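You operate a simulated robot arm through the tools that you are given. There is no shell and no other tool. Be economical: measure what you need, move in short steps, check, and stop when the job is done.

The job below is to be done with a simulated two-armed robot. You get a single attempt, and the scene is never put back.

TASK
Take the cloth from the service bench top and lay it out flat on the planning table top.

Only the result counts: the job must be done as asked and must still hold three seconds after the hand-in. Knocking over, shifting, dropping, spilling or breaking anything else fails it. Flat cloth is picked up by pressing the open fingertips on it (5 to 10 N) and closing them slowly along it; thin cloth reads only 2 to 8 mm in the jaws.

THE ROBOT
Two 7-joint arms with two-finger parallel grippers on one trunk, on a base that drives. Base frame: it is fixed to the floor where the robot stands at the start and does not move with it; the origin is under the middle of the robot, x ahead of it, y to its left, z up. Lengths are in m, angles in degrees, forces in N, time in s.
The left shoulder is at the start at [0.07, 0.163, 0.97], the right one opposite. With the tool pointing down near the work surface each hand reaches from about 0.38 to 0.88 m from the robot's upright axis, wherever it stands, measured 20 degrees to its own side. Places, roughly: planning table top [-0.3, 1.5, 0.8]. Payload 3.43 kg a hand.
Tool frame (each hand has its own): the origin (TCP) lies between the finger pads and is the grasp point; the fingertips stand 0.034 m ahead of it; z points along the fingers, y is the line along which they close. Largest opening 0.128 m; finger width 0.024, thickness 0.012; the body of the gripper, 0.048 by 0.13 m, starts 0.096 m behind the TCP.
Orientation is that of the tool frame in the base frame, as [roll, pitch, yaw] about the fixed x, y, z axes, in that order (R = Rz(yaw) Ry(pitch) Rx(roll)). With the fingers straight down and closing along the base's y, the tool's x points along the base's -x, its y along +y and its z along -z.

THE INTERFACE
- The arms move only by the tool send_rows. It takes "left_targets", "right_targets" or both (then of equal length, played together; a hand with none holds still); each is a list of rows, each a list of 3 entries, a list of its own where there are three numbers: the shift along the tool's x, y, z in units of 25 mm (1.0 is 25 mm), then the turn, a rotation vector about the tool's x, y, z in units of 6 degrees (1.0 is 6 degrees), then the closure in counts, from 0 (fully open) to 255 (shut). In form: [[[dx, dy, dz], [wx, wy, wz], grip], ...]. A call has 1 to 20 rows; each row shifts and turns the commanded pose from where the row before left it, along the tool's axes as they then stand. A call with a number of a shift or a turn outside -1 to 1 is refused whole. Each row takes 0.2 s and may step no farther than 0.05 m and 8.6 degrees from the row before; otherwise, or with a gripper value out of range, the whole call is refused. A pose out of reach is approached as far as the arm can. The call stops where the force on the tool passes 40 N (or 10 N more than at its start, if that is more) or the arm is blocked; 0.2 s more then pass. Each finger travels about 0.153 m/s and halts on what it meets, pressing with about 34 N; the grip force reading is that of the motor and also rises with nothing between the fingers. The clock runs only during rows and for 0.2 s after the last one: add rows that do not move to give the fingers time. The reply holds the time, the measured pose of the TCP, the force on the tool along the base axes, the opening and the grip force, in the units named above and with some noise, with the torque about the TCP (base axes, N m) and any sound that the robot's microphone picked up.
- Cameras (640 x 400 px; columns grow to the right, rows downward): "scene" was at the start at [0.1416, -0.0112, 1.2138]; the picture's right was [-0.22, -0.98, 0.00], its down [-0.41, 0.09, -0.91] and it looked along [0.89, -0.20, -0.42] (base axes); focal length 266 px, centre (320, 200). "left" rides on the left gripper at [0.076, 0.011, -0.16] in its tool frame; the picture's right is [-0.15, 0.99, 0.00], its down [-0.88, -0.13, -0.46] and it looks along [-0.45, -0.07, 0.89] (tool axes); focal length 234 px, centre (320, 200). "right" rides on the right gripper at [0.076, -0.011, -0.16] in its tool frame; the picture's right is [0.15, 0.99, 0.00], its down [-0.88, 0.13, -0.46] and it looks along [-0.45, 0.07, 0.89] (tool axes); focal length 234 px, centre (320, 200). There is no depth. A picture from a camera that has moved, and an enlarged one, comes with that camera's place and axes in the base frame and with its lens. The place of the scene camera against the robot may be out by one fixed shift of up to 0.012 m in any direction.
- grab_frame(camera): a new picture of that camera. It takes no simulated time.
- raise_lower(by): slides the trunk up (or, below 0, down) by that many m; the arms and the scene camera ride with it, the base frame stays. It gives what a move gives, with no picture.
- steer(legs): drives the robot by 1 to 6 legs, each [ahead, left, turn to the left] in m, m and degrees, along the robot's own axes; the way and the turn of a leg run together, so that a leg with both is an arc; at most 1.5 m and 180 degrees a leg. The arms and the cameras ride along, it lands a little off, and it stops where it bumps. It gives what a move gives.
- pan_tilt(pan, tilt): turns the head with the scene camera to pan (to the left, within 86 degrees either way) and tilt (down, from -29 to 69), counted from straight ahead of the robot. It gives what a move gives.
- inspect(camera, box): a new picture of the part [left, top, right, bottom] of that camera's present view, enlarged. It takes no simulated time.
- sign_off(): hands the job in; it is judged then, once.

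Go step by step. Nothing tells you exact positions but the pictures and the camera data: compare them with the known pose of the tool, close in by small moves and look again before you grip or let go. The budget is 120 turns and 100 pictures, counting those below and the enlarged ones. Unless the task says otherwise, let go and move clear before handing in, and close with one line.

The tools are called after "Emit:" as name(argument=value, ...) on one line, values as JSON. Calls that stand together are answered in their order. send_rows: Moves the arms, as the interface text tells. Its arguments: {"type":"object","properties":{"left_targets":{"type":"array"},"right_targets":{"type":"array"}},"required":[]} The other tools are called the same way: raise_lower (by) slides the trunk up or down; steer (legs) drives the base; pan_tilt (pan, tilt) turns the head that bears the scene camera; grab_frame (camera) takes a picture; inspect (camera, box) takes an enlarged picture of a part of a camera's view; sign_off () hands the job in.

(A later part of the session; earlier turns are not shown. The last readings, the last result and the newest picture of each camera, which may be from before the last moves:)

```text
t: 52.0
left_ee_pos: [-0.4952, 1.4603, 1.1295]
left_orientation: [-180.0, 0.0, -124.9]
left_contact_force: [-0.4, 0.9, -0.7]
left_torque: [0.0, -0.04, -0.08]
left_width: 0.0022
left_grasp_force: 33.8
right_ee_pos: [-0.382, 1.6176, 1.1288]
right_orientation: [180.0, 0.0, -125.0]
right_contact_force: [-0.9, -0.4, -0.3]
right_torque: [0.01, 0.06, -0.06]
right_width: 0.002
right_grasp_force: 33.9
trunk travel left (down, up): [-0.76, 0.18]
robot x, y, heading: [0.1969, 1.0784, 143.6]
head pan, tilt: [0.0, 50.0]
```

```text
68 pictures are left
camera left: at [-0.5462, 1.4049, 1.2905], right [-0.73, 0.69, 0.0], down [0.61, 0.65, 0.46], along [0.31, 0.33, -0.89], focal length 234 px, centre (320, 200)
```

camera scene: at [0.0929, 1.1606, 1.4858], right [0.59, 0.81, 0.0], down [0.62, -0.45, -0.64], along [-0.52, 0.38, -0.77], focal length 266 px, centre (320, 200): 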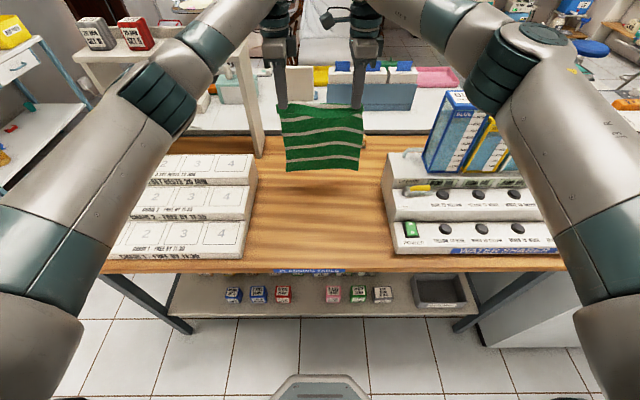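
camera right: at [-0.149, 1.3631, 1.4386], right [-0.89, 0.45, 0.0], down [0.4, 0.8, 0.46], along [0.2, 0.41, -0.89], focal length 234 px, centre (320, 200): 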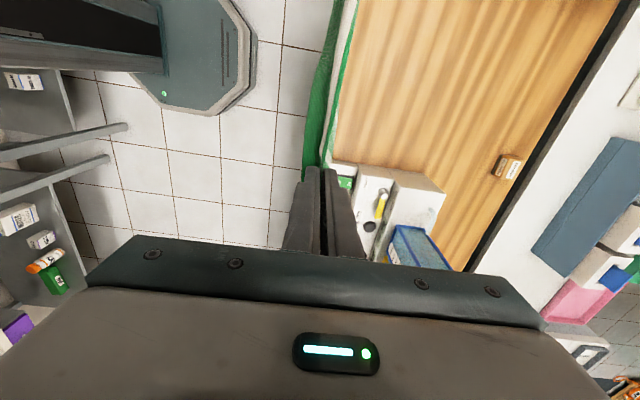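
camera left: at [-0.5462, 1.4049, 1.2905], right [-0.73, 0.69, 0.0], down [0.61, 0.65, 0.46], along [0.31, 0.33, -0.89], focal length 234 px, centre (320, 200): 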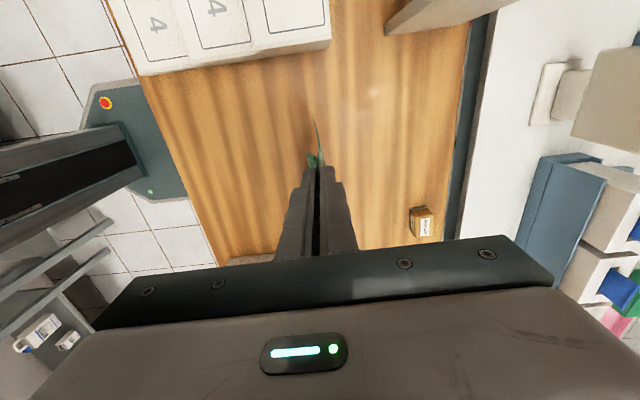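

Bottom hem is about 7 cm above the wood. I'll lower until it just touches, then back the hands toward the robot while descending so the cloth rolls out.

Emit:
raise_lower(by=-0.08)

Emit:
send_rows(left_targets=[[[0, -0.3, 0.4], [0, 0, 0], 255], [[0, -0.5, 0.45], [0, 0, 0], 255], [[0, -0.5, 0.45], [0, 0, 0], 255], [[0, -0.5, 0.45], [0, 0, 0], 255], [[0, -0.5, 0.45], [0, 0, 0], 255], [[0, 0, 0], [0, 0, 0], 255]], right_targets=[[[0, -0.3, 0.4], [0, 0, 0], 255], [[0, -0.5, 0.45], [0, 0, 0], 255], [[0, -0.5, 0.45], [0, 0, 0], 255], [[0, -0.5, 0.45], [0, 0, 0], 255], [[0, -0.5, 0.45], [0, 0, 0], 255], [[0, 0, 0], [0, 0, 0], 255]])

Emit:
grab_frame(camera="scene")

Emit:
grab_frame(camera="right")

```text
t: 53.1
left_ee_pos: [-0.4949, 1.4605, 1.0499]
left_orientation: [180.0, 0.0, -125.1]
left_contact_force: [0.2, 0.2, -0.2]
left_torque: [-0.02, 0.02, -0.05]
left_width: 0.0022
left_grasp_force: 33.9
right_ee_pos: [-0.3811, 1.6178, 1.0483]
right_orientation: [-179.9, 0.0, -124.9]
right_contact_force: [-0.1, -0.7, -0.8]
right_torque: [-0.01, 0.0, -0.06]
right_width: 0.0021
right_grasp_force: 34.1
trunk travel left (down, up): [-0.68, 0.26]
robot x, y, heading: [0.192, 1.0808, 143.9]
head pan, tilt: [0.0, 50.0]
```

```text
t: 54.5
left_ee_pos: [-0.4483, 1.4266, 0.9941]
left_orientation: [180.0, 0.0, -125.1]
left_contact_force: [-0.3, -0.1, 0.1]
left_torque: [0.02, 0.0, -0.04]
left_width: 0.0022
left_grasp_force: 34.4
right_ee_pos: [-0.3341, 1.5852, 0.9938]
right_orientation: [179.9, 0.0, -125.1]
right_contact_force: [-0.4, 0.1, -0.6]
right_torque: [-0.01, 0.0, 0.01]
right_width: 0.0026
right_grasp_force: 34.3
trunk travel left (down, up): [-0.68, 0.26]
robot x, y, heading: [0.192, 1.0751, 143.7]
head pan, tilt: [0.0, 50.0]
```

```text
67 pictures are left
camera scene: at [0.0926, 1.1609, 1.4057], right [0.59, 0.81, 0.0], down [0.62, -0.45, -0.64], along [-0.52, 0.38, -0.77], focal length 266 px, centre (320, 200)
```

scene: 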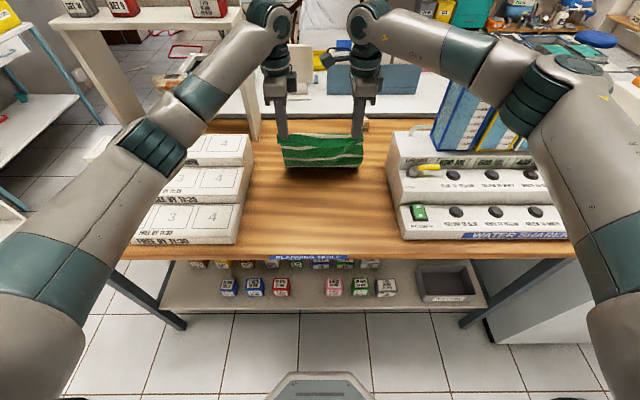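

```text
66 pictures are left
camera right: at [-0.3696, 1.5175, 1.1532], right [-0.89, 0.45, 0.0], down [0.4, 0.8, 0.46], along [0.2, 0.41, -0.89], focal length 234 px, centre (320, 200)
```

right: 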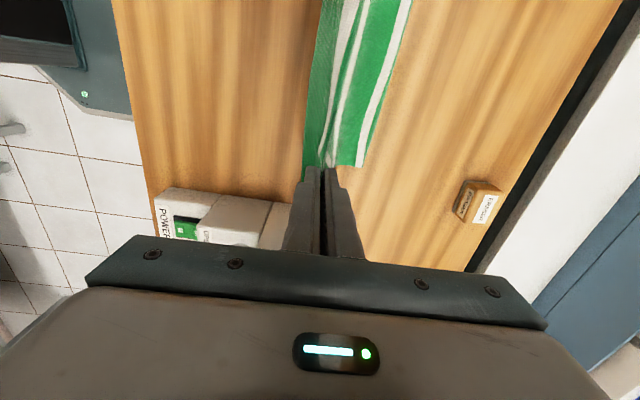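

The hem is down and the cloth is laying out away from the robot. Continuing.

Emit:
send_rows(left_targets=[[[0, -0.5, 0.45], [0, 0, 0], 255], [[0, -0.5, 0.45], [0, 0, 0], 255], [[0, -0.5, 0.45], [0, 0, 0], 255], [[0, -0.5, 0.45], [0, 0, 0], 255], [[0, -0.5, 0.45], [0, 0, 0], 255], [[0, -0.5, 0.45], [0, 0, 0], 255], [[0, -0.5, 0.45], [0, 0, 0], 255], [[0, -0.5, 0.45], [0, 0, 0], 255], [[0, 0, 0], [0, 0, 0], 255]], right_targets=[[[0, -0.5, 0.45], [0, 0, 0], 255], [[0, -0.5, 0.45], [0, 0, 0], 255], [[0, -0.5, 0.45], [0, 0, 0], 255], [[0, -0.5, 0.45], [0, 0, 0], 255], [[0, -0.5, 0.45], [0, 0, 0], 255], [[0, -0.5, 0.45], [0, 0, 0], 255], [[0, -0.5, 0.45], [0, 0, 0], 255], [[0, -0.5, 0.45], [0, 0, 0], 255], [[0, 0, 0], [0, 0, 0], 255]])

Emit:
grab_frame(camera="scene")

Emit:
grab_frame(camera="right")

Emit:
grab_frame(camera="left")

```text
t: 56.5
left_ee_pos: [-0.3652, 1.3697, 0.9049]
left_orientation: [-180.0, 0.1, -125.1]
left_contact_force: [-0.4, 0.8, 0.3]
left_torque: [0.02, 0.01, -0.04]
left_width: 0.0023
left_grasp_force: 34.0
right_ee_pos: [-0.2519, 1.5286, 0.9043]
right_orientation: [180.0, 0.1, -125.0]
right_contact_force: [-0.7, -0.4, 0.7]
right_torque: [-0.02, 0.0, -0.06]
right_width: 0.0027
right_grasp_force: 34.6
trunk travel left (down, up): [-0.68, 0.26]
robot x, y, heading: [0.1945, 1.0756, 143.4]
head pan, tilt: [0.0, 50.0]
```

```text
65 pictures are left
camera scene: at [0.0927, 1.1608, 1.4057], right [0.59, 0.81, 0.0], down [0.62, -0.45, -0.64], along [-0.52, 0.38, -0.77], focal length 266 px, centre (320, 200)
```

scene: 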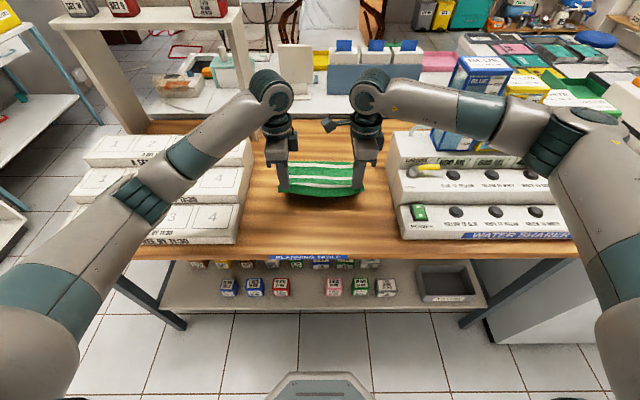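

```text
64 pictures are left
camera right: at [-0.2875, 1.4604, 1.0634], right [-0.89, 0.45, 0.0], down [0.4, 0.8, 0.46], along [0.2, 0.41, -0.89], focal length 234 px, centre (320, 200)
```

right: 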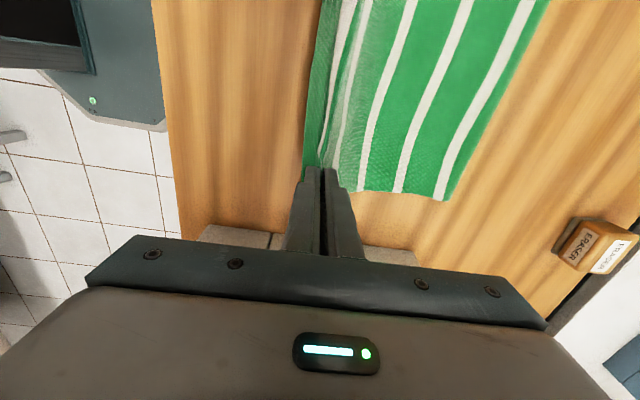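

```text
63 pictures are left
camera left: at [-0.4169, 1.3141, 1.0649], right [-0.73, 0.69, 0.0], down [0.61, 0.65, 0.46], along [0.31, 0.33, -0.89], focal length 234 px, centre (320, 200)
```

left: 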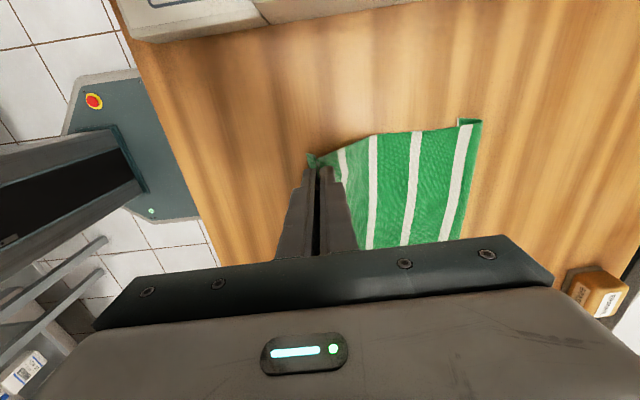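

Emit:
inspect(camera="left", box=[280, 80, 520, 260])

Emit:
inspect(camera="scene", box=[240, 120, 400, 220])

```text
2.22 times, centred on (400, 170) of left
camera zoom: at [-0.4169, 1.3141, 1.0649], right [-0.73, 0.69, 0.0], down [0.61, 0.65, 0.46], along [0.31, 0.33, -0.89], focal length 520 px, centre (142, 267)
```

zoom: 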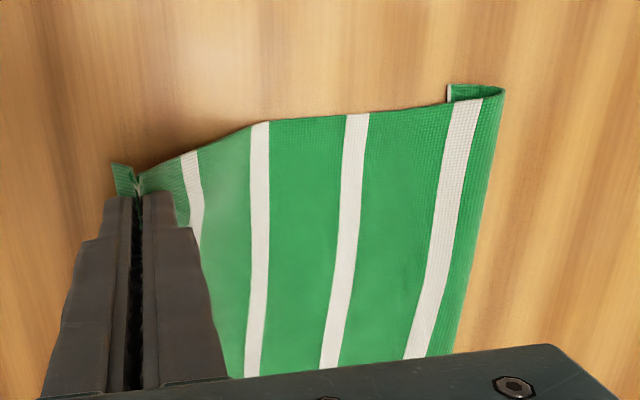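

```text
4.00 times, centred on (320, 170) of scene
camera zoom: at [0.0927, 1.1608, 1.4057], right [0.59, 0.81, 0.0], down [0.62, -0.45, -0.64], along [-0.52, 0.38, -0.77], focal length 1066 px, centre (320, 320)
```

zoom: 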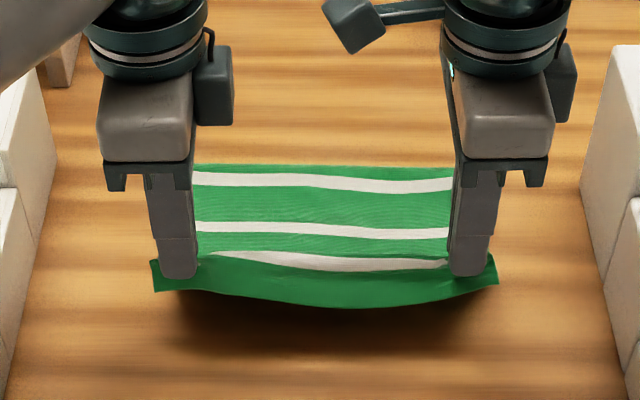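

The far hem is tucked under at one corner. I'll reverse the path to lift it free, then lay it again with the hem trailing away.

Emit:
send_rows(left_targets=[[[0, 0.5, -0.45], [0, 0, 0], 255], [[0, 0.5, -0.5], [0, 0, 0], 255], [[0, 0.5, -0.5], [0, 0, 0], 255], [[0, 0.5, -0.5], [0, 0, 0], 255], [[0, 0.5, -0.5], [0, 0, 0], 255], [[0, 0.5, -0.5], [0, 0, 0], 255], [[0, 0.5, -0.5], [0, 0, 0], 255], [[0, 0.5, -0.5], [0, 0, 0], 255], [[0, 0.3, -0.7], [0, 0, 0], 255], [[0, 0.3, -0.7], [0, 0, 0], 255], [[0, 0.3, -0.7], [0, 0, 0], 255], [[0, 0.3, -0.7], [0, 0, 0], 255], [[0, 0.3, -0.7], [0, 0, 0], 255], [[0, 0.3, -0.5], [0, 0, 0], 255], [[0, 0, 0], [0, 0, 0], 255], [[0, 0, 0], [0, 0, 0], 255], [[0, 0, 0], [0, 0, 0], 255]], right_targets=[[[0, 0.5, -0.45], [0, 0, 0], 255], [[0, 0.5, -0.5], [0, 0, 0], 255], [[0, 0.5, -0.5], [0, 0, 0], 255], [[0, 0.5, -0.5], [0, 0, 0], 255], [[0, 0.5, -0.5], [0, 0, 0], 255], [[0, 0.5, -0.5], [0, 0, 0], 255], [[0, 0.5, -0.5], [0, 0, 0], 255], [[0, 0.5, -0.5], [0, 0, 0], 255], [[0, 0.3, -0.7], [0, 0, 0], 255], [[0, 0.3, -0.7], [0, 0, 0], 255], [[0, 0.3, -0.7], [0, 0, 0], 255], [[0, 0.3, -0.7], [0, 0, 0], 255], [[0, 0.3, -0.7], [0, 0, 0], 255], [[0, 0.3, -0.5], [0, 0, 0], 255], [[0, 0, 0], [0, 0, 0], 255], [[0, 0, 0], [0, 0, 0], 255], [[0, 0, 0], [0, 0, 0], 255]])

Emit:
inspect(camera="scene", box=[240, 80, 400, 180])

Emit:
inspect(camera="left", box=[220, 50, 460, 200])

```text
t: 60.1
left_ee_pos: [-0.4846, 1.4535, 1.1039]
left_orientation: [179.9, 0.0, -125.2]
left_contact_force: [-0.2, -0.1, -0.3]
left_torque: [-0.01, 0.02, -0.03]
left_width: 0.002
left_grasp_force: 33.7
right_ee_pos: [-0.3703, 1.6113, 1.1015]
right_orientation: [-180.0, 0.0, -125.0]
right_contact_force: [0.0, -0.7, 0.2]
right_torque: [0.0, -0.01, -0.08]
right_width: 0.0021
right_grasp_force: 33.9
trunk travel left (down, up): [-0.68, 0.26]
robot x, y, heading: [0.1949, 1.0767, 143.8]
head pan, tilt: [0.0, 50.0]
```

```text
4.00 times, centred on (320, 130) of scene
camera zoom: at [0.0928, 1.1607, 1.4058], right [0.59, 0.81, 0.0], down [0.62, -0.45, -0.64], along [-0.52, 0.38, -0.77], focal length 1066 px, centre (320, 480)
```

zoom: 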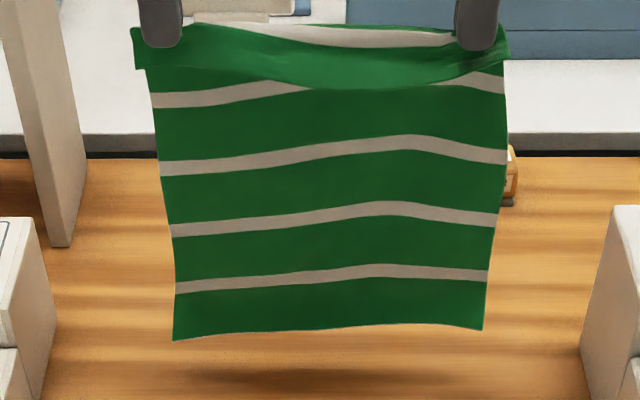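

```text
2.67 times, centred on (340, 125) of left
camera zoom: at [-0.5367, 1.3986, 1.2649], right [-0.73, 0.69, 0.0], down [0.61, 0.65, 0.46], along [0.31, 0.33, -0.89], focal length 624 px, centre (267, 400)
```

zoom: 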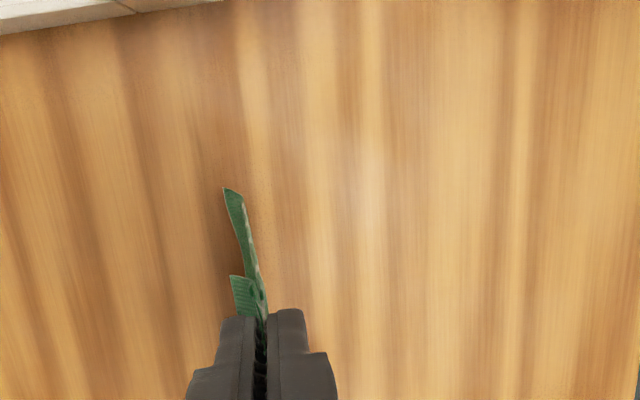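

The hem hangs free again, and I can see a 3 cm flap at the gripped edge on my side. I'll move 5 cm closer, lower to just above contact, then drag back while lowering slowly so the hem trails away.

Emit:
steer(legs=[[0.05, 0, 0]])

Emit:
send_rows(left_targets=[[[0, 0, 0.5], [0, 0, 0], 255], [[0, 0, 0.3], [0, 0, 0], 255], [[0, 0, 0], [0, 0, 0], 255], [[0, 0, 0], [0, 0, 0], 255], [[0, -0.6, 0.2], [0, 0, 0], 255], [[0, -0.6, 0.2], [0, 0, 0], 255], [[0, -0.6, 0.2], [0, 0, 0], 255], [[0, -0.6, 0.2], [0, 0, 0], 255], [[0, -0.6, 0.2], [0, 0, 0], 255], [[0, -0.6, 0.2], [0, 0, 0], 255], [[0, 0, 0], [0, 0, 0], 255]], right_targets=[[[0, 0, 0.5], [0, 0, 0], 255], [[0, 0, 0.3], [0, 0, 0], 255], [[0, 0, 0], [0, 0, 0], 255], [[0, 0, 0], [0, 0, 0], 255], [[0, -0.6, 0.2], [0, 0, 0], 255], [[0, -0.6, 0.2], [0, 0, 0], 255], [[0, -0.6, 0.2], [0, 0, 0], 255], [[0, -0.6, 0.2], [0, 0, 0], 255], [[0, -0.6, 0.2], [0, 0, 0], 255], [[0, -0.6, 0.2], [0, 0, 0], 255], [[0, 0, 0], [0, 0, 0], 255]])

Emit:
inspect(camera="left", box=[220, 50, 540, 250])

Emit:
inspect(camera="right", box=[220, 0, 540, 200])

```text
t: 61.1
left_ee_pos: [-0.5236, 1.4806, 1.1065]
left_orientation: [179.9, 0.0, -125.1]
left_contact_force: [-0.6, 0.6, 0.1]
left_torque: [0.04, 0.04, -0.02]
left_width: 0.0023
left_grasp_force: 34.2
right_ee_pos: [-0.4088, 1.6395, 1.1047]
right_orientation: [179.8, 0.0, -125.0]
right_contact_force: [0.0, -0.8, 0.0]
right_torque: [0.0, 0.05, -0.05]
right_width: 0.0025
right_grasp_force: 34.2
trunk travel left (down, up): [-0.68, 0.26]
robot x, y, heading: [0.1512, 1.1071, 143.6]
head pan, tilt: [0.0, 50.0]
```

```text
t: 63.5
left_ee_pos: [-0.4514, 1.4313, 1.0547]
left_orientation: [180.0, 0.0, -125.2]
left_contact_force: [-0.3, 0.7, 0.6]
left_torque: [0.01, -0.02, -0.03]
left_width: 0.0019
left_grasp_force: 33.6
right_ee_pos: [-0.3362, 1.5903, 1.0514]
right_orientation: [-180.0, 0.0, -125.0]
right_contact_force: [-0.8, -0.1, 0.2]
right_torque: [-0.02, 0.03, -0.05]
right_width: 0.0021
right_grasp_force: 34.2
trunk travel left (down, up): [-0.68, 0.26]
robot x, y, heading: [0.1546, 1.1073, 143.7]
head pan, tilt: [0.0, 50.0]
```

```text
2.00 times, centred on (380, 150) of left
camera zoom: at [-0.5036, 1.3764, 1.2149], right [-0.73, 0.69, 0.0], down [0.61, 0.65, 0.46], along [0.31, 0.33, -0.89], focal length 468 px, centre (200, 300)
```

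zoom: 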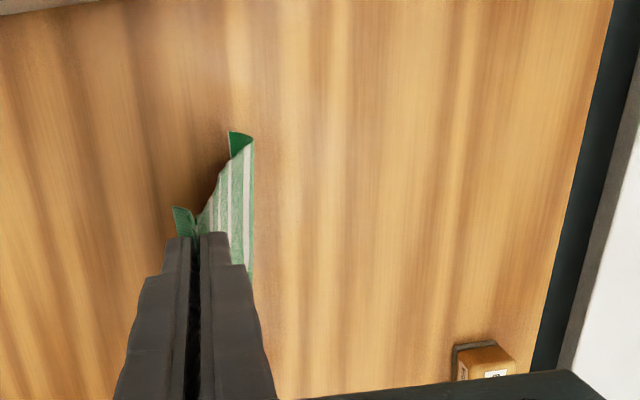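

```text
2.00 times, centred on (380, 100) of right
camera zoom: at [-0.371, 1.5227, 1.2113], right [-0.89, 0.45, 0.0], down [0.4, 0.8, 0.46], along [0.2, 0.41, -0.89], focal length 468 px, centre (200, 400)
```

zoom: 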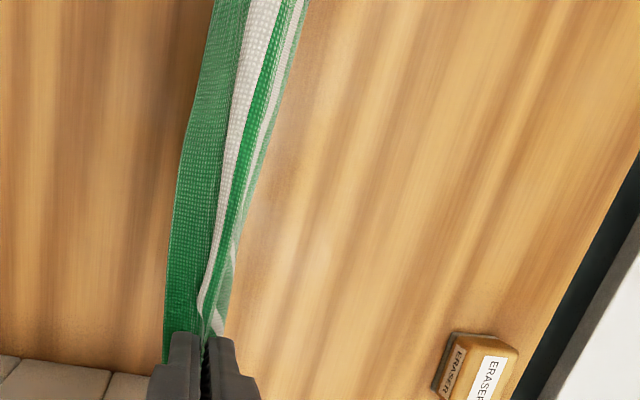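

The hem hooked under again; I'll lift it free, reach further forward, and this time make first contact while already dragging back, with very little lowering.

Emit:
send_rows(left_targets=[[[0, 0, -0.9], [0, 0, 0], 255], [[0, 0, -0.9], [0, 0, 0], 255], [[0, 0.8, -0.6], [0, 0, 0], 255], [[0, 0.8, 0], [0, 0, 0], 255], [[0, 0.8, 0], [0, 0, 0], 255], [[0, 0.8, 0], [0, 0, 0], 255], [[0, 0.8, 0], [0, 0, 0], 255], [[0, 0.8, 0], [0, 0, 0], 255], [[0, 0, 0.5], [0, 0, 0], 255], [[0, 0, 0.3], [0, 0, 0], 255], [[0, 0, 0], [0, 0, 0], 255], [[0, 0, 0], [0, 0, 0], 255], [[0, 0, 0], [0, 0, 0], 255]], right_targets=[[[0, 0, -0.9], [0, 0, 0], 255], [[0, 0, -0.9], [0, 0, 0], 255], [[0, 0.8, -0.6], [0, 0, 0], 255], [[0, 0.8, 0], [0, 0, 0], 255], [[0, 0.8, 0], [0, 0, 0], 255], [[0, 0.8, 0], [0, 0, 0], 255], [[0, 0.8, 0], [0, 0, 0], 255], [[0, 0.8, 0], [0, 0, 0], 255], [[0, 0, 0.5], [0, 0, 0], 255], [[0, 0, 0.3], [0, 0, 0], 255], [[0, 0, 0], [0, 0, 0], 255], [[0, 0, 0], [0, 0, 0], 255], [[0, 0, 0], [0, 0, 0], 255]])

Emit:
inspect(camera="scene", box=[240, 70, 400, 170])

Emit:
inspect(camera="left", box=[220, 50, 540, 250])

```text
t: 66.3
left_ee_pos: [-0.5501, 1.498, 1.0947]
left_orientation: [-180.0, 0.0, -125.1]
left_contact_force: [0.0, 1.2, 0.2]
left_torque: [-0.02, -0.03, -0.03]
left_width: 0.0021
left_grasp_force: 34.2
right_ee_pos: [-0.4344, 1.6586, 1.0916]
right_orientation: [-179.9, 0.0, -125.0]
right_contact_force: [0.0, -0.1, 1.3]
right_torque: [0.0, 0.0, -0.04]
right_width: 0.0023
right_grasp_force: 33.8
trunk travel left (down, up): [-0.68, 0.26]
robot x, y, heading: [0.1552, 1.1068, 143.6]
head pan, tilt: [0.0, 50.0]
```

```text
4.00 times, centred on (320, 120) of scene
camera zoom: at [0.053, 1.1899, 1.4057], right [0.59, 0.81, 0.0], down [0.62, -0.45, -0.64], along [-0.52, 0.38, -0.77], focal length 1066 px, centre (320, 520)
```

zoom: 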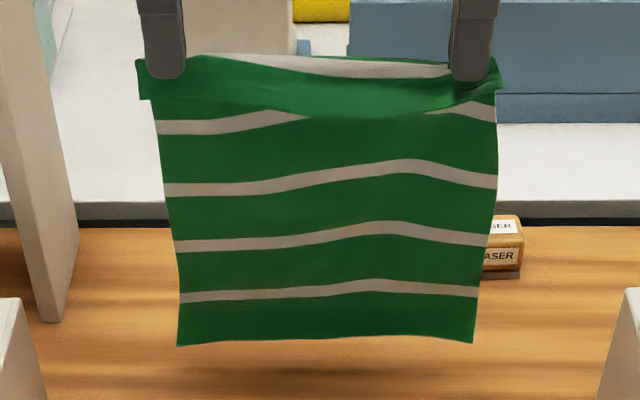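

```text
2.00 times, centred on (380, 150) of left
camera zoom: at [-0.601, 1.4443, 1.2552], right [-0.73, 0.69, 0.0], down [0.61, 0.65, 0.46], along [0.31, 0.33, -0.89], focal length 468 px, centre (200, 300)
```

zoom: 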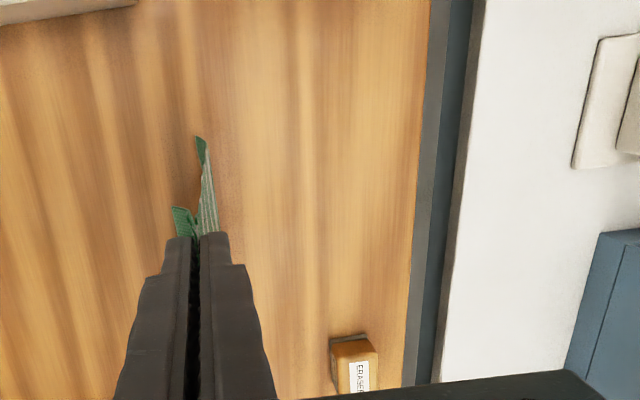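

Emit:
send_rows(left_targets=[[[0, -0.6, 0.25], [0, 0, 0], 255], [[0, -0.8, 0.25], [0, 0, 0], 255], [[0, -0.8, 0.25], [0, 0, 0], 255], [[0, -0.8, 0.15], [0, 0, 0], 255], [[0, -0.8, 0.15], [0, 0, 0], 255]], right_targets=[[[0, -0.6, 0.25], [0, 0, 0], 255], [[0, -0.8, 0.25], [0, 0, 0], 255], [[0, -0.8, 0.25], [0, 0, 0], 255], [[0, -0.8, 0.15], [0, 0, 0], 255], [[0, -0.8, 0.15], [0, 0, 0], 255]])

Emit:
inspect(camera="left", box=[220, 50, 540, 250])

Emit:
inspect(camera="scene", box=[240, 90, 400, 190])

```text
t: 67.5
left_ee_pos: [-0.471, 1.4428, 1.0686]
left_orientation: [180.0, 0.0, -125.2]
left_contact_force: [1.3, 0.7, 0.5]
left_torque: [0.04, 0.03, -0.04]
left_width: 0.0021
left_grasp_force: 33.4
right_ee_pos: [-0.3569, 1.6021, 1.0653]
right_orientation: [180.0, 0.1, -125.0]
right_contact_force: [0.1, 0.0, -0.1]
right_torque: [0.02, 0.01, -0.06]
right_width: 0.0022
right_grasp_force: 34.4
trunk travel left (down, up): [-0.68, 0.26]
robot x, y, heading: [0.1532, 1.105, 143.9]
head pan, tilt: [0.0, 50.0]
```

```text
2.00 times, centred on (380, 150) of left
camera zoom: at [-0.5222, 1.3888, 1.2304], right [-0.73, 0.69, 0.0], down [0.61, 0.65, 0.46], along [0.31, 0.33, -0.89], focal length 468 px, centre (200, 300)
```

zoom: 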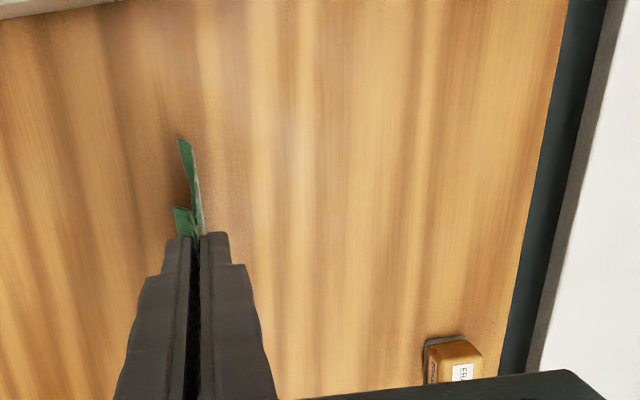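

```text
4.00 times, centred on (320, 140) of scene
camera zoom: at [0.0538, 1.1892, 1.4059], right [0.59, 0.81, 0.0], down [0.62, -0.45, -0.64], along [-0.52, 0.38, -0.77], focal length 1066 px, centre (320, 440)
```

zoom: 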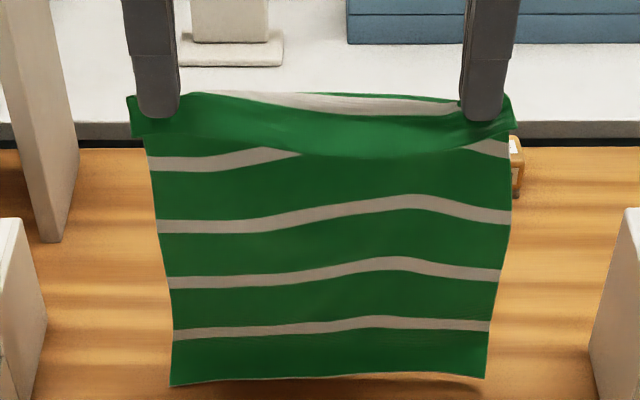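

Hem is a few mm above the wood. I'll reach forward, let it settle, then start back briskly while dropping, so the lagging hem lands trailing away.

Emit:
send_rows(left_targets=[[[0, 0.7, 0], [0, 0, 0], 255], [[0, 0.7, 0], [0, 0, 0], 255], [[0, 0.7, 0], [0, 0, 0], 255], [[0, 0.7, 0], [0, 0, 0], 255], [[0, 0.7, 0], [0, 0, 0], 255], [[0, 0.5, 0], [0, 0, 0], 255], [[0, 0.2, 0], [0, 0, 0], 255], [[0, 0, 0], [0, 0, 0], 255], [[0, 0, 0], [0, 0, 0], 255], [[0, 0, 0], [0, 0, 0], 255], [[0, 0, 0], [0, 0, 0], 255], [[0, 0, 0], [0, 0, 0], 255], [[0, 0, 0], [0, 0, 0], 255], [[0, 0, 0], [0, 0, 0], 255], [[0, -1, 0.3], [0, 0, 0], 255], [[0, -1, 0.6], [0, 0, 0], 255], [[0, -1, 0.4], [0, 0, 0], 255], [[0, -0.8, 0.4], [0, 0, 0], 255], [[0, -0.6, 0.4], [0, 0, 0], 255], [[0, -0.5, 0.4], [0, 0, 0], 255]], right_targets=[[[0, 0.7, 0], [0, 0, 0], 255], [[0, 0.7, 0], [0, 0, 0], 255], [[0, 0.7, 0], [0, 0, 0], 255], [[0, 0.7, 0], [0, 0, 0], 255], [[0, 0.7, 0], [0, 0, 0], 255], [[0, 0.5, 0], [0, 0, 0], 255], [[0, 0.2, 0], [0, 0, 0], 255], [[0, 0, 0], [0, 0, 0], 255], [[0, 0, 0], [0, 0, 0], 255], [[0, 0, 0], [0, 0, 0], 255], [[0, 0, 0], [0, 0, 0], 255], [[0, 0, 0], [0, 0, 0], 255], [[0, 0, 0], [0, 0, 0], 255], [[0, 0, 0], [0, 0, 0], 255], [[0, -1, 0.3], [0, 0, 0], 255], [[0, -1, 0.6], [0, 0, 0], 255], [[0, -1, 0.4], [0, 0, 0], 255], [[0, -0.8, 0.4], [0, 0, 0], 255], [[0, -0.6, 0.4], [0, 0, 0], 255], [[0, -0.5, 0.4], [0, 0, 0], 255]])

Emit:
inspect(camera="left", box=[220, 50, 540, 250])

Emit:
inspect(camera="right", box=[220, 0, 540, 200])

```text
t: 71.7
left_ee_pos: [-0.4561, 1.4359, 1.006]
left_orientation: [179.9, 0.0, -125.1]
left_contact_force: [-0.5, 1.2, -0.1]
left_torque: [-0.03, 0.03, -0.05]
left_width: 0.0023
left_grasp_force: 33.8
right_ee_pos: [-0.3438, 1.595, 1.0036]
right_orientation: [180.0, -0.1, -125.0]
right_contact_force: [-0.2, -0.3, -0.1]
right_torque: [0.0, -0.01, -0.06]
right_width: 0.0021
right_grasp_force: 34.0
trunk travel left (down, up): [-0.68, 0.26]
robot x, y, heading: [0.1531, 1.1056, 143.4]
head pan, tilt: [0.0, 50.0]
```

```text
2.00 times, centred on (380, 150) of left
camera zoom: at [-0.507, 1.3816, 1.166], right [-0.72, 0.69, 0.0], down [0.61, 0.65, 0.46], along [0.31, 0.33, -0.89], focal length 468 px, centre (200, 300)
```

zoom: 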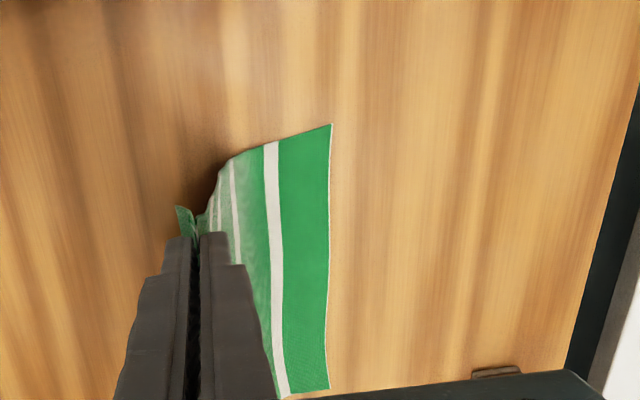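

```text
2.00 times, centred on (380, 100) of right
camera zoom: at [-0.378, 1.5269, 1.1642], right [-0.89, 0.45, 0.0], down [0.4, 0.8, 0.46], along [0.2, 0.41, -0.89], focal length 468 px, centre (200, 400)
```

zoom: 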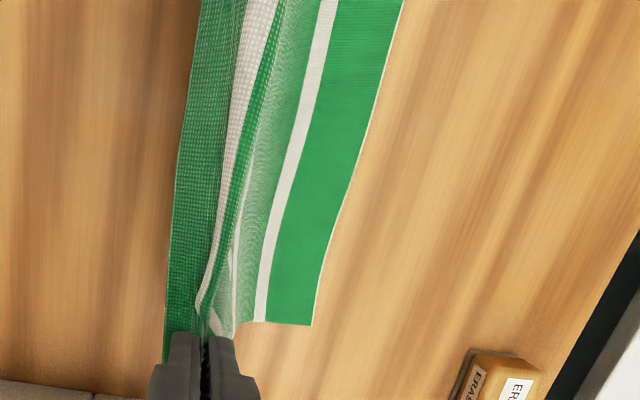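

The hem is now flat with the full band showing. Continuing the roll-out down to about 4 cm fingertip height.

Emit:
send_rows(left_targets=[[[0, -0.5, 0.5], [0, 0, 0], 255], [[0, -0.5, 0.5], [0, 0, 0], 255], [[0, -0.6, 0.5], [0, 0, 0], 255], [[0, -0.6, 0.5], [0, 0, 0], 255], [[0, -0.6, 0.5], [0, 0, 0], 255], [[0, -0.6, 0.5], [0, 0, 0], 255], [[0, -0.6, 0.5], [0, 0, 0], 255], [[0, -0.6, 0.5], [0, 0, 0], 255], [[0, -0.6, 0.5], [0, 0, 0], 255], [[0, -0.6, 0.5], [0, 0, 0], 255], [[0, 0, 0], [0, 0, 0], 255]], right_targets=[[[0, -0.5, 0.5], [0, 0, 0], 255], [[0, -0.5, 0.5], [0, 0, 0], 255], [[0, -0.6, 0.5], [0, 0, 0], 255], [[0, -0.6, 0.5], [0, 0, 0], 255], [[0, -0.6, 0.5], [0, 0, 0], 255], [[0, -0.6, 0.5], [0, 0, 0], 255], [[0, -0.6, 0.5], [0, 0, 0], 255], [[0, -0.6, 0.5], [0, 0, 0], 255], [[0, -0.6, 0.5], [0, 0, 0], 255], [[0, -0.6, 0.5], [0, 0, 0], 255], [[0, 0, 0], [0, 0, 0], 255]])

Emit:
grab_frame(camera="left")

Emit:
grab_frame(camera="right")

Emit:
inspect(camera="scene", box=[240, 110, 400, 210])

```text
t: 74.1
left_ee_pos: [-0.3388, 1.3517, 0.8813]
left_orientation: [180.0, 0.0, -125.1]
left_contact_force: [0.2, 0.0, -0.1]
left_torque: [0.02, -0.03, -0.03]
left_width: 0.0024
left_grasp_force: 34.0
right_ee_pos: [-0.225, 1.5099, 0.8786]
right_orientation: [179.9, 0.0, -125.0]
right_contact_force: [-0.3, -0.3, -0.1]
right_torque: [0.0, -0.01, -0.04]
right_width: 0.0022
right_grasp_force: 33.6
trunk travel left (down, up): [-0.68, 0.26]
robot x, y, heading: [0.1558, 1.1052, 143.7]
head pan, tilt: [0.0, 50.0]
```

```text
50 pictures are left
camera left: at [-0.391, 1.2964, 1.0418], right [-0.73, 0.69, 0.0], down [0.61, 0.65, 0.46], along [0.31, 0.33, -0.89], focal length 234 px, centre (320, 200)
```

left: 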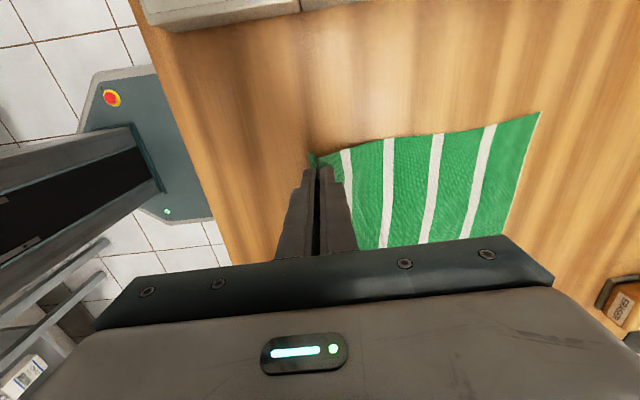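

```text
49 pictures are left
camera right: at [-0.2586, 1.4431, 1.0382], right [-0.89, 0.45, 0.0], down [0.4, 0.8, 0.46], along [0.2, 0.41, -0.89], focal length 234 px, centre (320, 200)
```

right: 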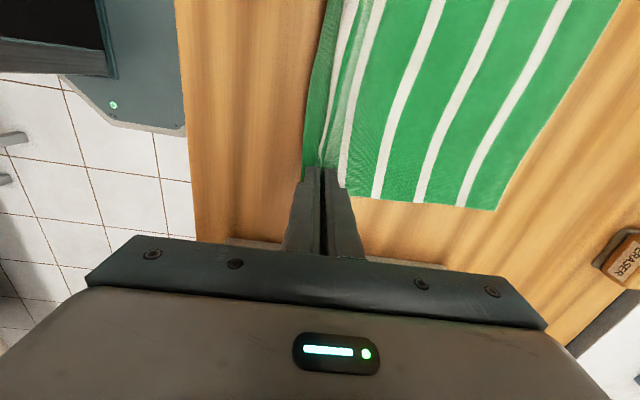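

```text
4.00 times, centred on (320, 160) of scene
camera zoom: at [0.0529, 1.19, 1.4057], right [0.59, 0.81, 0.0], down [0.62, -0.45, -0.64], along [-0.52, 0.38, -0.77], focal length 1066 px, centre (320, 360)
```

zoom: 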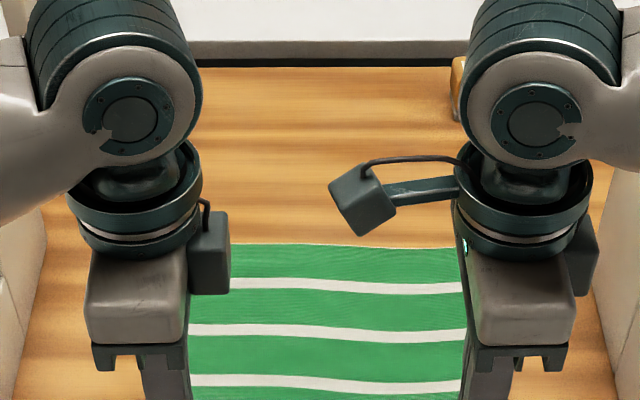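

Hem sits at q≈1.29, flat. Now the near flap: pull slightly taut, then descend with a small forward motion so the flap lies toward the robot.

Emit:
send_rows(left_targets=[[[0, -0.5, 0], [0, 0, 0], 255], [[0, -0.5, 0], [0, 0, 0], 255], [[0, 0, 0], [0, 0, 0], 255], [[0, 0.2, 0.4], [0, 0, 0], 255], [[0, 0.4, 0.4], [0, 0, 0], 255], [[0, 0.4, 0.4], [0, 0, 0], 255], [[0, 0, 0.1], [0, 0, 0], 255], [[0, 0, 0], [0, 0, 0], 255]], right_targets=[[[0, -0.5, 0], [0, 0, 0], 255], [[0, -0.5, 0], [0, 0, 0], 255], [[0, 0, 0], [0, 0, 0], 255], [[0, 0.2, 0.4], [0, 0, 0], 255], [[0, 0.4, 0.4], [0, 0, 0], 255], [[0, 0.4, 0.4], [0, 0, 0], 255], [[0, 0, 0.1], [0, 0, 0], 255], [[0, 0, 0], [0, 0, 0], 255]])

Emit:
inspect(camera="left", box=[220, 80, 540, 280])

Emit:
inspect(camera="right", box=[220, 0, 540, 200])

Emit:
inspect(camera="scene", box=[240, 120, 400, 220])

```text
t: 75.9
left_ee_pos: [-0.3388, 1.3518, 0.8484]
left_orientation: [180.0, 0.1, -125.1]
left_contact_force: [0.7, 0.0, 0.1]
left_torque: [0.0, 0.04, -0.03]
left_width: 0.0022
left_grasp_force: 34.7
right_ee_pos: [-0.2255, 1.5112, 0.8447]
right_orientation: [180.0, 0.0, -125.0]
right_contact_force: [-0.1, 0.5, 0.0]
right_torque: [-0.03, -0.01, -0.04]
right_width: 0.0023
right_grasp_force: 33.9
trunk travel left (down, up): [-0.68, 0.26]
robot x, y, heading: [0.1597, 1.1035, 143.6]
head pan, tilt: [0.0, 50.0]
```

```text
2.00 times, centred on (380, 180) of left
camera zoom: at [-0.3906, 1.2974, 1.0085], right [-0.73, 0.69, 0.0], down [0.61, 0.65, 0.46], along [0.31, 0.33, -0.89], focal length 468 px, centre (200, 240)
```

zoom: 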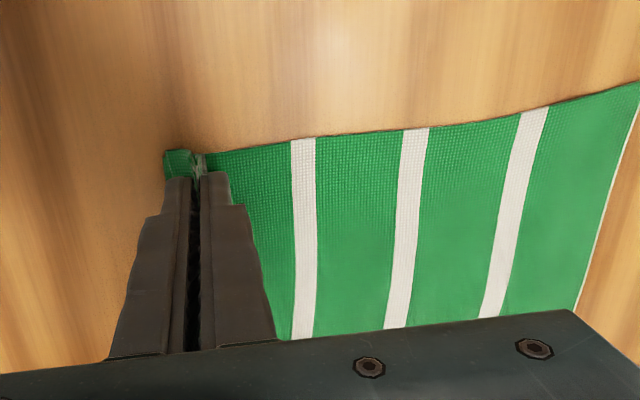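

```text
2.00 times, centred on (380, 100) of right
camera zoom: at [-0.2595, 1.4432, 1.0049], right [-0.89, 0.45, 0.0], down [0.4, 0.8, 0.46], along [0.2, 0.41, -0.89], focal length 468 px, centre (200, 400)
```

zoom: 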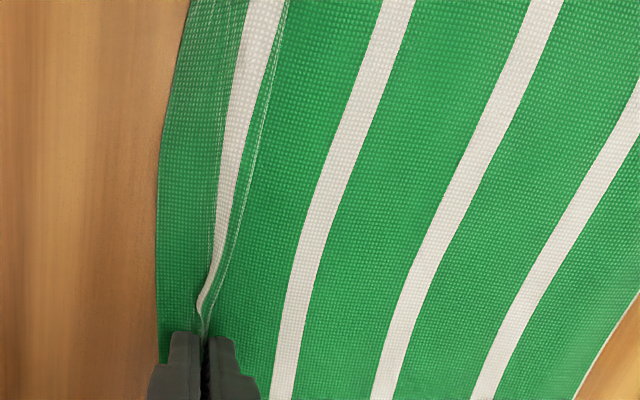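

```text
4.00 times, centred on (320, 170) of scene
camera zoom: at [0.0529, 1.19, 1.4057], right [0.59, 0.81, 0.0], down [0.62, -0.45, -0.64], along [-0.52, 0.38, -0.77], focal length 1066 px, centre (320, 320)
```

zoom: 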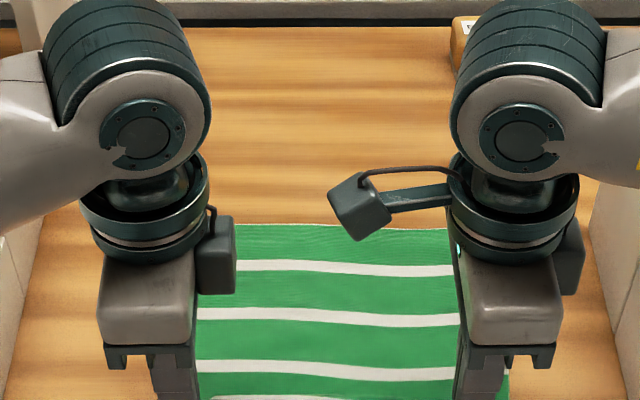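

Emit:
send_rows(left_targets=[[[0, 0.05, 0.15], [0, 0, 0], 255], [[0, 0.05, 0.15], [0, 0, 0], 255], [[0, 0, 0.05], [0, 0, 0], 255], [[0, 0, 0], [0, 0, 0], 255]], right_targets=[[[0, 0.05, 0.1], [0, 0, 0], 255], [[0, 0.05, 0.08], [0, 0, 0], 255], [[0, 0, 0.05], [0, 0, 0], 255], [[0, 0, 0], [0, 0, 0], 255]])

Emit:
inspect(camera="left", box=[220, 80, 540, 280])

Emit:
inspect(camera="right", box=[220, 0, 540, 200])

```text
t: 76.9
left_ee_pos: [-0.3403, 1.3531, 0.8402]
left_orientation: [179.9, 0.0, -125.1]
left_contact_force: [-0.2, 1.3, 3.4]
left_torque: [0.03, -0.02, -0.01]
left_width: 0.0022
left_grasp_force: 33.5
right_ee_pos: [-0.2277, 1.512, 0.8395]
right_orientation: [179.8, -0.1, -125.0]
right_contact_force: [-1.7, -1.9, 9.6]
right_torque: [-0.07, 0.05, -0.06]
right_width: 0.0025
right_grasp_force: 34.5
trunk travel left (down, up): [-0.68, 0.26]
robot x, y, heading: [0.1541, 1.1058, 143.9]
head pan, tilt: [0.0, 50.0]
```

```text
2.00 times, centred on (380, 180) of left
camera zoom: at [-0.3915, 1.2981, 1.0005], right [-0.73, 0.69, 0.0], down [0.61, 0.65, 0.46], along [0.31, 0.33, -0.89], focal length 468 px, centre (200, 240)
```

zoom: 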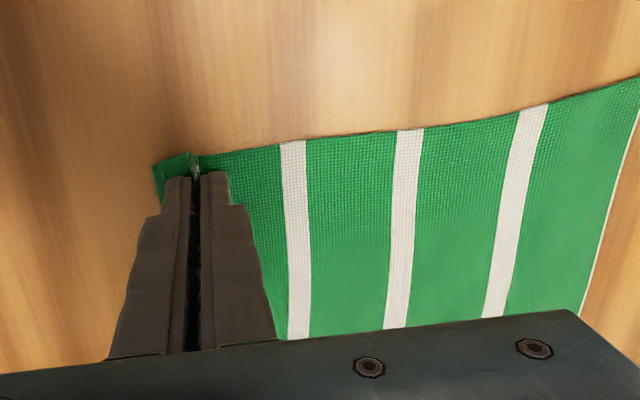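

```text
2.00 times, centred on (380, 100) of right
camera zoom: at [-0.2612, 1.444, 1.0007], right [-0.89, 0.45, 0.0], down [0.4, 0.8, 0.46], along [0.2, 0.41, -0.89], focal length 468 px, centre (200, 400)
```

zoom: 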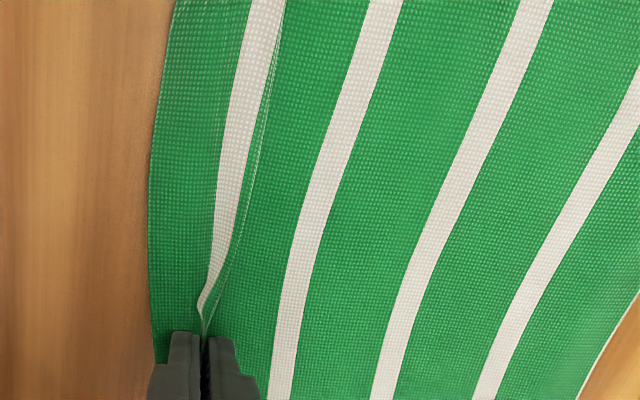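

The flap lies toward the robot. Opening slowly while lightly pressing, to spread the ridge.

Emit:
send_rows(left_targets=[[[0, 0, 0], [0, 0, 0], 250], [[0, 0, 0], [0, 0, 0], 245], [[0, 0, 0], [0, 0, 0], 240], [[0, 0, 0], [0, 0, 0], 235], [[0, 0, 0], [0, 0, 0], 230], [[0, 0, 0], [0, 0, 0], 225], [[0, 0, 0], [0, 0, 0], 220], [[0, 0, 0], [0, 0, 0], 215], [[0, 0, 0], [0, 0, 0], 210], [[0, 0, 0], [0, 0, 0], 205], [[0, 0, 0], [0, 0, 0], 200], [[0, 0, 0], [0, 0, 0], 195], [[0, 0, 0], [0, 0, 0], 190], [[0, 0, 0], [0, 0, 0], 190]], right_targets=[[[0, 0, 0], [0, 0, 0], 250], [[0, 0, 0], [0, 0, 0], 245], [[0, 0, 0], [0, 0, 0], 240], [[0, 0, 0], [0, 0, 0], 235], [[0, 0, 0], [0, 0, 0], 230], [[0, 0, 0], [0, 0, 0], 225], [[0, 0, 0], [0, 0, 0], 220], [[0, 0, 0], [0, 0, 0], 215], [[0, 0, 0], [0, 0, 0], 210], [[0, 0, 0], [0, 0, 0], 205], [[0, 0, 0], [0, 0, 0], 200], [[0, 0, 0], [0, 0, 0], 195], [[0, 0, 0], [0, 0, 0], 190], [[0, 0, 0], [0, 0, 0], 190]])

Emit:
inspect(camera="left", box=[220, 80, 540, 280])

Emit:
inspect(camera="right", box=[220, 0, 540, 200])

```text
t: 79.9
left_ee_pos: [-0.3396, 1.3532, 0.8405]
left_orientation: [180.0, 0.0, -125.2]
left_contact_force: [1.0, -0.5, -0.2]
left_torque: [-0.01, 0.03, -0.03]
left_width: 0.0327
left_grasp_force: 0.0
right_ee_pos: [-0.2276, 1.5131, 0.8394]
right_orientation: [-180.0, 0.0, -125.1]
right_contact_force: [0.3, 0.1, -0.5]
right_torque: [-0.03, -0.01, -0.03]
right_width: 0.0327
right_grasp_force: 0.1
trunk travel left (down, up): [-0.68, 0.26]
robot x, y, heading: [0.1538, 1.1028, 144.0]
head pan, tilt: [0.0, 50.0]
```

```text
2.00 times, centred on (380, 180) of left
camera zoom: at [-0.3919, 1.2987, 1.0], right [-0.73, 0.69, 0.0], down [0.61, 0.65, 0.46], along [0.31, 0.33, -0.89], focal length 468 px, centre (200, 240)
```

zoom: 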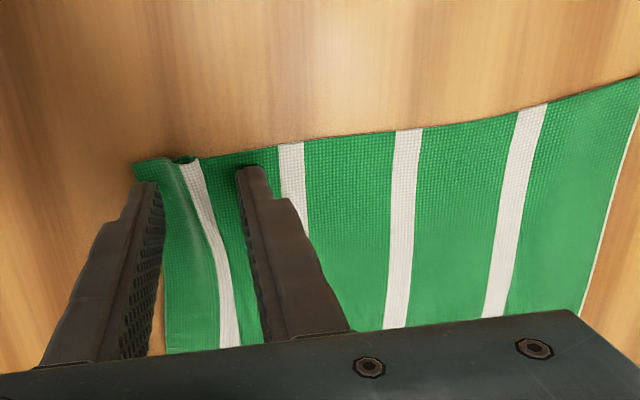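

```text
2.00 times, centred on (380, 100) of right
camera zoom: at [-0.2614, 1.4446, 0.9996], right [-0.89, 0.45, 0.0], down [0.4, 0.8, 0.46], along [0.2, 0.41, -0.89], focal length 468 px, centre (200, 400)
```

zoom: 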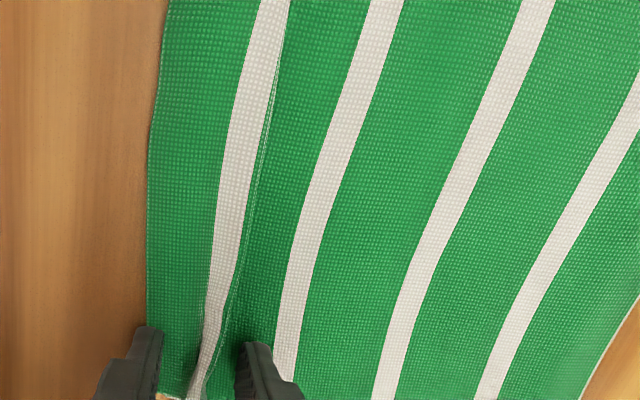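

Released with only a small crease at the first stripe. I'll lift straight up and back the hands off for a clear look.

Emit:
send_rows(left_targets=[[[0, 0, -0.3], [0, 0, 0], 185], [[0, 0, -0.8], [0, 0, 0], 185], [[0, 0, -0.8], [0, 0, 0], 185], [[0, 0, -0.8], [0, 0, 0], 185], [[0, 0, -0.8], [0, 0, 0], 185], [[0.6, -0.6, -0.4], [0, 0, 0], 185], [[0.6, -0.6, -0.4], [0, 0, 0], 185], [[0.6, -0.6, -0.4], [0, 0, 0], 185]], right_targets=[[[0, 0, -0.3], [0, 0, 0], 185], [[0, 0, -0.8], [0, 0, 0], 185], [[0, 0, -0.8], [0, 0, 0], 185], [[0, 0, -0.8], [0, 0, 0], 185], [[0, 0, -0.8], [0, 0, 0], 185], [[-0.6, -0.6, -0.4], [0, 0, 0], 185], [[-0.6, -0.6, -0.4], [0, 0, 0], 185], [[-0.6, -0.6, -0.4], [0, 0, 0], 185]])

Emit:
inspect(camera="scene", box=[240, 120, 400, 220])

Emit:
grab_frame(camera="left")

Emit:
grab_frame(camera="right")

```text
t: 81.7
left_ee_pos: [-0.3297, 1.2883, 0.9591]
left_orientation: [-180.0, 0.0, -125.2]
left_contact_force: [0.6, -0.3, 0.1]
left_torque: [-0.03, 0.03, 0.0]
left_width: 0.0352
left_grasp_force: 0.1
right_ee_pos: [-0.1642, 1.5226, 0.9577]
right_orientation: [179.9, -0.1, -124.9]
right_contact_force: [-0.1, 0.6, 0.3]
right_torque: [-0.01, 0.0, 0.02]
right_width: 0.035
right_grasp_force: 0.1
trunk travel left (down, up): [-0.68, 0.26]
robot x, y, heading: [0.1568, 1.1064, 143.8]
head pan, tilt: [0.0, 50.0]
```

```text
4.00 times, centred on (320, 170) of scene
camera zoom: at [0.0542, 1.1892, 1.4059], right [0.59, 0.81, 0.0], down [0.62, -0.45, -0.64], along [-0.52, 0.38, -0.77], focal length 1066 px, centre (320, 320)
```

zoom: 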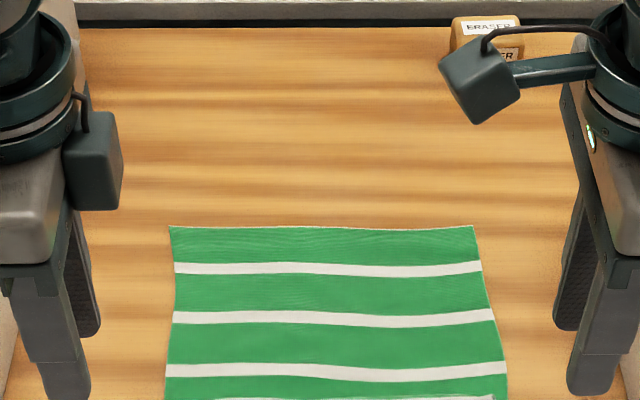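

```text
39 pictures are left
camera left: at [-0.3809, 1.2341, 1.1186], right [-0.73, 0.69, 0.0], down [0.61, 0.65, 0.46], along [0.31, 0.33, -0.89], focal length 234 px, centre (320, 200)
```

left: 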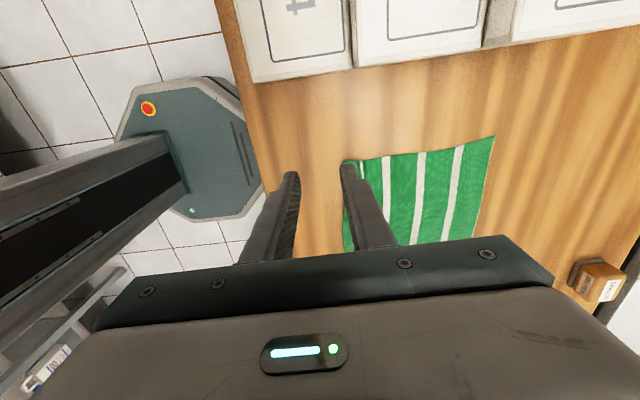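

```text
38 pictures are left
camera right: at [-0.198, 1.4553, 1.1182], right [-0.89, 0.45, 0.0], down [0.4, 0.8, 0.46], along [0.2, 0.41, -0.89], focal length 234 px, centre (320, 200)
```

right: 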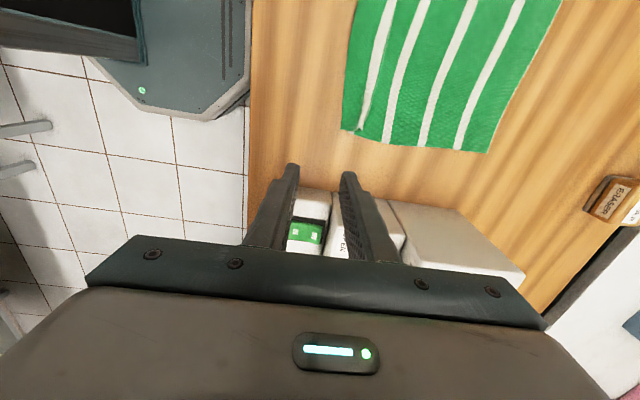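

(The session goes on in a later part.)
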